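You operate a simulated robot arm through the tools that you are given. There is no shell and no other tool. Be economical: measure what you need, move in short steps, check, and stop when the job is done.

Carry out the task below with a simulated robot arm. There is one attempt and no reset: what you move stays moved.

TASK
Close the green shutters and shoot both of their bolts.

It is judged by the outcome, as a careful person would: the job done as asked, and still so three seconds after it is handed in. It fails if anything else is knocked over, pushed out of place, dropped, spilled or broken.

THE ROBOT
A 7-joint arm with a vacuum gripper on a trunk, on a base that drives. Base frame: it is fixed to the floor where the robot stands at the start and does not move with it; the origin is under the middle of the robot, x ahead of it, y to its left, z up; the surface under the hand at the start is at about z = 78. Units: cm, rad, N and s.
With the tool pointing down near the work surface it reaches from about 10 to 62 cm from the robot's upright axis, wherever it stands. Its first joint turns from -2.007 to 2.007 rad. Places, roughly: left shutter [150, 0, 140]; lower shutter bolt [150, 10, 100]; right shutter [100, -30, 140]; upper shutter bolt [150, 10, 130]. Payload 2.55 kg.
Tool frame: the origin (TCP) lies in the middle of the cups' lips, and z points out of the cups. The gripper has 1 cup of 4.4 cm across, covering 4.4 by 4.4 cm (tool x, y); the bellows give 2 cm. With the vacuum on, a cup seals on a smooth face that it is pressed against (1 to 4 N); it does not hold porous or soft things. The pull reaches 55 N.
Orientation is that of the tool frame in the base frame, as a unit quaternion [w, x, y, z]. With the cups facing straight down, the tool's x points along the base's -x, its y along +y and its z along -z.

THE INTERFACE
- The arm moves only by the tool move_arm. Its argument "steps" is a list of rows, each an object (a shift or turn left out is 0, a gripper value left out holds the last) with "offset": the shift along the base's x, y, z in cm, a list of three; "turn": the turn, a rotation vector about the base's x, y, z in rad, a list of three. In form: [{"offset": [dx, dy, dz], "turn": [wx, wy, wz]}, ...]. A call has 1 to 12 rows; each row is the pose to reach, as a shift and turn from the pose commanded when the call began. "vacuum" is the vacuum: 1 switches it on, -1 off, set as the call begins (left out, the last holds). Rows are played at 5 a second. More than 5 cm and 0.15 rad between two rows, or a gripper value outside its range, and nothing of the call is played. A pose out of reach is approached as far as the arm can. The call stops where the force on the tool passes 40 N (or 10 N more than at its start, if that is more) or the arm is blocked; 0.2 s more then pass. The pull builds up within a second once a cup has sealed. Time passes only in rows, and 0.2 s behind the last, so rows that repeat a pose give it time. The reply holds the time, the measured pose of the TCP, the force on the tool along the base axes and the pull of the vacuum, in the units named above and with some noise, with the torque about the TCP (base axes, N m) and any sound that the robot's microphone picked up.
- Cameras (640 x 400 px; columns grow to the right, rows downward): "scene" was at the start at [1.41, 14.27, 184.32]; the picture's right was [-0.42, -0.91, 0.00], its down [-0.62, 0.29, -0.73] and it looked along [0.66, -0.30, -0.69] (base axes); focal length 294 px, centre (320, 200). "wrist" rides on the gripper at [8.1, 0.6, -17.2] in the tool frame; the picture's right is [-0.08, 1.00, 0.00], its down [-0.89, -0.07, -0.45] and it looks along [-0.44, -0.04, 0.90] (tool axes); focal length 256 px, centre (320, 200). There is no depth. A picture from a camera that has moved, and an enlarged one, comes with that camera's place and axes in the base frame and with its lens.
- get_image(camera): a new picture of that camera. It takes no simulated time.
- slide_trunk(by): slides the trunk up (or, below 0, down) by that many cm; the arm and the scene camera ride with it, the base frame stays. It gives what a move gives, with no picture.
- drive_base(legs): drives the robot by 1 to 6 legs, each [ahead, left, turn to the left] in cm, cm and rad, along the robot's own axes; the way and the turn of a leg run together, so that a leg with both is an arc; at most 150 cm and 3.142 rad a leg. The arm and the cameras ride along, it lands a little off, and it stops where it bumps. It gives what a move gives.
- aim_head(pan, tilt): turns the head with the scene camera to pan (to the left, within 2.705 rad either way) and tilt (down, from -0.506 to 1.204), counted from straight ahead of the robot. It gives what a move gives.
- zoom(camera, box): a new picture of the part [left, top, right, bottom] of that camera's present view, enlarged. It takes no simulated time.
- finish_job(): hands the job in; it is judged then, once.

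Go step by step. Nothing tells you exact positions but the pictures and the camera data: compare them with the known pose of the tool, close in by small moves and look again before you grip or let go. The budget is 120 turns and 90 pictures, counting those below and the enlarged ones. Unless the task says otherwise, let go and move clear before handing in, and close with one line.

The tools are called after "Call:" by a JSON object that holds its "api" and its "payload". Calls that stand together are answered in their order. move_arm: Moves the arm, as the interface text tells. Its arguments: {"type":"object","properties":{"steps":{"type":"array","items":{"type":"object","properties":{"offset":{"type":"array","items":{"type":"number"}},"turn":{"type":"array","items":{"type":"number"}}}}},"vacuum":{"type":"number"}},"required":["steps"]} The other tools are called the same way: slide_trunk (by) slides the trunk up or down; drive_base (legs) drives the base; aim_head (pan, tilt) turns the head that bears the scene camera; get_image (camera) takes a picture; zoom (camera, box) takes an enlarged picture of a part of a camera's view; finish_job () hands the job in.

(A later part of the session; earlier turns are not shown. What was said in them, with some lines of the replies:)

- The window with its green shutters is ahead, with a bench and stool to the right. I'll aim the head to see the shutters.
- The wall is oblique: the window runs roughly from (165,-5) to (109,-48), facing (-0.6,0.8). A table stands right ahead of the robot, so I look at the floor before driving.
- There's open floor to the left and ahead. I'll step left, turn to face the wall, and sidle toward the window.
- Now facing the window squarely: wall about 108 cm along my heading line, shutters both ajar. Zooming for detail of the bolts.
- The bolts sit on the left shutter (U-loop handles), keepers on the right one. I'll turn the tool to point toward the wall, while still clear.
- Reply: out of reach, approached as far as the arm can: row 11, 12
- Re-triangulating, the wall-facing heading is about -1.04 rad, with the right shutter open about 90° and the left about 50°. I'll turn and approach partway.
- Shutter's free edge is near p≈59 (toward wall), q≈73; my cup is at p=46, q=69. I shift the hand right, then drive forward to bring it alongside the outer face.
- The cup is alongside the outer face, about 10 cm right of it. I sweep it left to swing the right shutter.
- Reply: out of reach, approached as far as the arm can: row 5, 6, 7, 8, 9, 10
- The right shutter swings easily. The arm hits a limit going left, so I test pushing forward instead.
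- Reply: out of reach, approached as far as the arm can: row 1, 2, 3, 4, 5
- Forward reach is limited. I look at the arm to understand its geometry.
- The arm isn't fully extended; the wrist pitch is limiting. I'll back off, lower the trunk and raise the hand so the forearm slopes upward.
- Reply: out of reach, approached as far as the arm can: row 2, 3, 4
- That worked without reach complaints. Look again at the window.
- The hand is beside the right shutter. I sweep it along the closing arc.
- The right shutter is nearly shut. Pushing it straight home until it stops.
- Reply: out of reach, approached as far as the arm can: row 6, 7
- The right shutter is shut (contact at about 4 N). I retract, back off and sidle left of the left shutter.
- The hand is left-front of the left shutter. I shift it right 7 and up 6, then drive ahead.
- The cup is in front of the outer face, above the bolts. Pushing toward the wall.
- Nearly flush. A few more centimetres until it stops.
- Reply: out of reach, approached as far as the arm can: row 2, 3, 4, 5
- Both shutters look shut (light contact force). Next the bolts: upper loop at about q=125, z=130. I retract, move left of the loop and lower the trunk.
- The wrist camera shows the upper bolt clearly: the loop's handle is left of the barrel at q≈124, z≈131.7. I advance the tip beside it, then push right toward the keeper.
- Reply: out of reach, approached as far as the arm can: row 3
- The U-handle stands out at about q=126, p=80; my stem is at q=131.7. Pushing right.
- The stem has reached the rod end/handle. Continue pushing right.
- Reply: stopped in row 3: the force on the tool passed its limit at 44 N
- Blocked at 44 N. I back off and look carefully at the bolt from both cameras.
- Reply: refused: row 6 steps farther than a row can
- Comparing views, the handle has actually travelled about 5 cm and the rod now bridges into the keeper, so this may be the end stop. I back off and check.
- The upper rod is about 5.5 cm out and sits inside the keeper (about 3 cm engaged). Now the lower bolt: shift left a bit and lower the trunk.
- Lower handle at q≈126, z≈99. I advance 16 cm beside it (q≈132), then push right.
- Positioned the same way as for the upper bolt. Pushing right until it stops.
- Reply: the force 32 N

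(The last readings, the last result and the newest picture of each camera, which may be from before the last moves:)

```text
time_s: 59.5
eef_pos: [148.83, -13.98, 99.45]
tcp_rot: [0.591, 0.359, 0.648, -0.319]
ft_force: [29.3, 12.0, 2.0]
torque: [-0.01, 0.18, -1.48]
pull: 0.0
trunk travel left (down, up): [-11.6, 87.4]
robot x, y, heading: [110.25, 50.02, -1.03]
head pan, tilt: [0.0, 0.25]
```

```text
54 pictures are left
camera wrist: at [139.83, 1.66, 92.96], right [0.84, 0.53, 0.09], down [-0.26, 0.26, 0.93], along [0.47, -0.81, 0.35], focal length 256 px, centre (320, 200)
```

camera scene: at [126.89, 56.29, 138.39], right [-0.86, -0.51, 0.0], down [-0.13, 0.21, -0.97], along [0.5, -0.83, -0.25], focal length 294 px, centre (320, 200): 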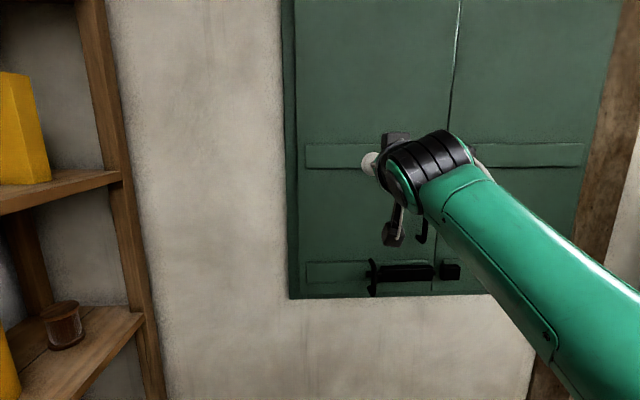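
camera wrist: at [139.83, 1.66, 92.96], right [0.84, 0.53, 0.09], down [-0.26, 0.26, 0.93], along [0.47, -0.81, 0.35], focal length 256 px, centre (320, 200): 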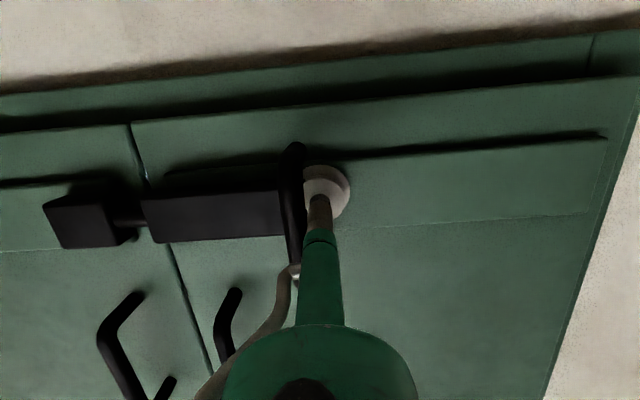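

The lower bolt stops at the same position as the upper (32 N against its end stop). I back off and inspect both.

Call:
{"api": "move_arm", "payload": {"steps": [{"offset": [3, 1.73, 0]}, {"offset": [6, 3.5, 0]}, {"offset": [4.5, 6.1, 0]}, {"offset": [3, 8.7, 0]}, {"offset": [1, 12.1, 0]}, {"offset": [-1, 15.6, 0]}, {"offset": [-3, 19, 0]}]}}

Call:
{"api": "get_image", "payload": {"camera": "wrist"}}

Call:
{"api": "drive_base", "payload": {"legs": [[-30, 0, 0]]}}

Call:
{"api": "slide_trunk", "payload": {"by": 30}}

Call:
{"api": "get_image", "payload": {"camera": "wrist"}}

Call:
{"api": "get_image", "payload": {"camera": "scene"}}

```text
time_s: 61.1
eef_pos: [145.14, 4.37, 99.13]
tcp_rot: [0.587, 0.364, 0.647, -0.322]
ft_force: [-0.4, 0.5, 0.1]
torque: [0.04, -0.02, 0.01]
pull: 0.1
trunk travel left (down, up): [-11.6, 87.4]
robot x, y, heading: [110.04, 50.08, -1.036]
head pan, tilt: [0.0, 0.25]
```

```text
53 pictures are left
camera wrist: at [136.17, 20.02, 92.88], right [0.85, 0.52, 0.09], down [-0.25, 0.26, 0.93], along [0.46, -0.82, 0.35], focal length 256 px, centre (320, 200)
```

wrist: 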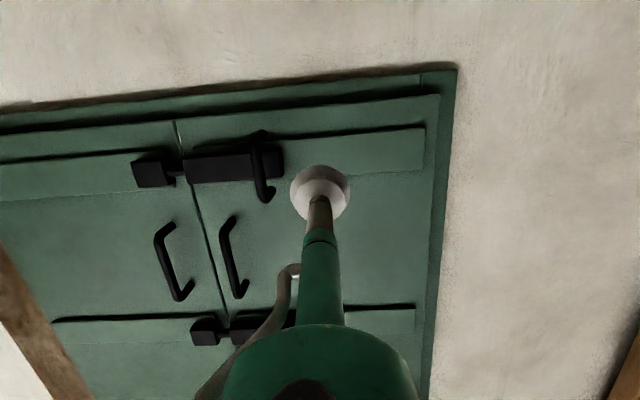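

```text
time_s: 63.2
eef_pos: [129.53, 30.01, 99.41]
tcp_rot: [0.588, 0.364, 0.645, -0.324]
ft_force: [0.6, 0.1, -0.1]
torque: [0.0, 0.01, -0.02]
pull: 0.1
trunk travel left (down, up): [-11.6, 87.4]
robot x, y, heading: [94.64, 75.68, -1.034]
head pan, tilt: [0.0, 0.25]
```

```text
time_s: 66.2
eef_pos: [129.5, 30.21, 129.47]
tcp_rot: [0.588, 0.365, 0.644, -0.325]
ft_force: [0.4, -0.6, -0.1]
torque: [0.01, -0.02, -0.01]
pull: 0.1
trunk travel left (down, up): [-41.6, 57.4]
robot x, y, heading: [94.87, 75.76, -1.036]
head pan, tilt: [0.0, 0.25]
```

```text
52 pictures are left
camera wrist: at [120.62, 45.86, 123.08], right [0.85, 0.52, 0.09], down [-0.26, 0.26, 0.93], along [0.46, -0.82, 0.35], focal length 256 px, centre (320, 200)
```

wrist: 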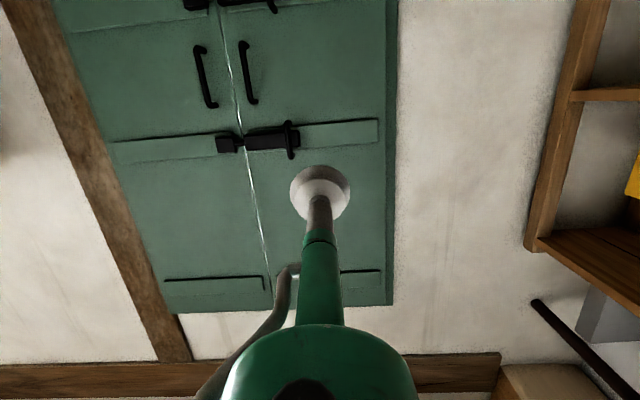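

```text
51 pictures are left
camera scene: at [111.62, 81.95, 137.38], right [-0.86, -0.51, 0.0], down [-0.13, 0.21, -0.97], along [0.49, -0.83, -0.25], focal length 294 px, centre (320, 200)
```

scene: 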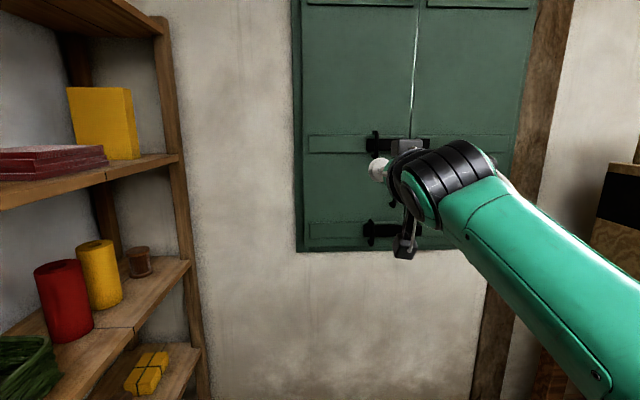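

Call:
{"api": "zoom", "payload": {"camera": "wrist", "box": [100, 0, 420, 200]}}

Call:
{"api": "aim_head", "payload": {"pan": -0.5, "tilt": 0.5}}

Call:
{"api": "get_image", "payload": {"camera": "scene"}}

```text
2.00 times, centred on (260, 100) of wrist
camera zoom: at [120.62, 45.86, 123.08], right [0.85, 0.52, 0.09], down [-0.26, 0.26, 0.93], along [0.46, -0.82, 0.35], focal length 512 px, centre (440, 400)
```

zoom: 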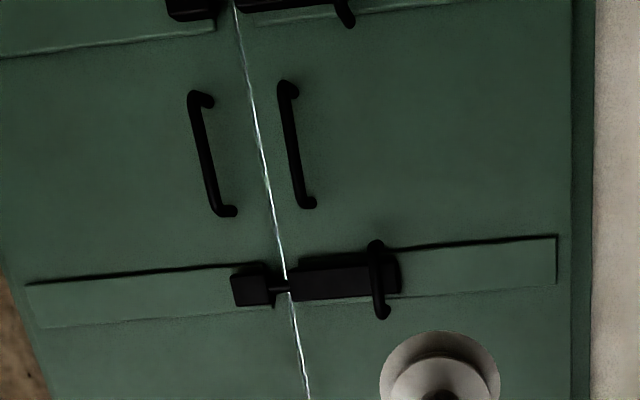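

```text
time_s: 67.1
eef_pos: [129.49, 30.27, 129.44]
tcp_rot: [0.588, 0.365, 0.644, -0.325]
ft_force: [-0.5, 0.2, 1.0]
torque: [-0.01, 0.0, -0.03]
pull: 0.0
trunk travel left (down, up): [-41.6, 57.4]
robot x, y, heading: [95.09, 75.62, -1.038]
head pan, tilt: [-0.499, 0.499]
```

```text
49 pictures are left
camera scene: at [107.19, 80.89, 135.08], right [-1.0, -0.04, 0.0], down [-0.02, 0.48, -0.88], along [0.03, -0.88, -0.48], focal length 294 px, centre (320, 200)
```

scene: 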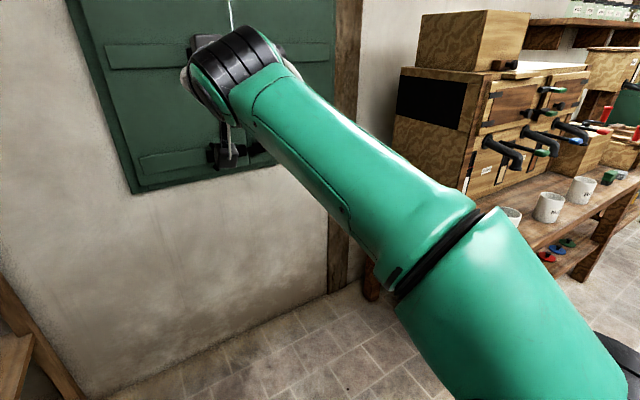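

Both shutters are flush, both bolt rods reach into their keepers, nothing else looks disturbed, and the arm is clear.

Call:
{"api": "finish_job", "payload": {}}

```text
The job is handed in.
```

The green shutters are closed and both bolts are shot, each pushed right until it stopped with its rod in the keeper.
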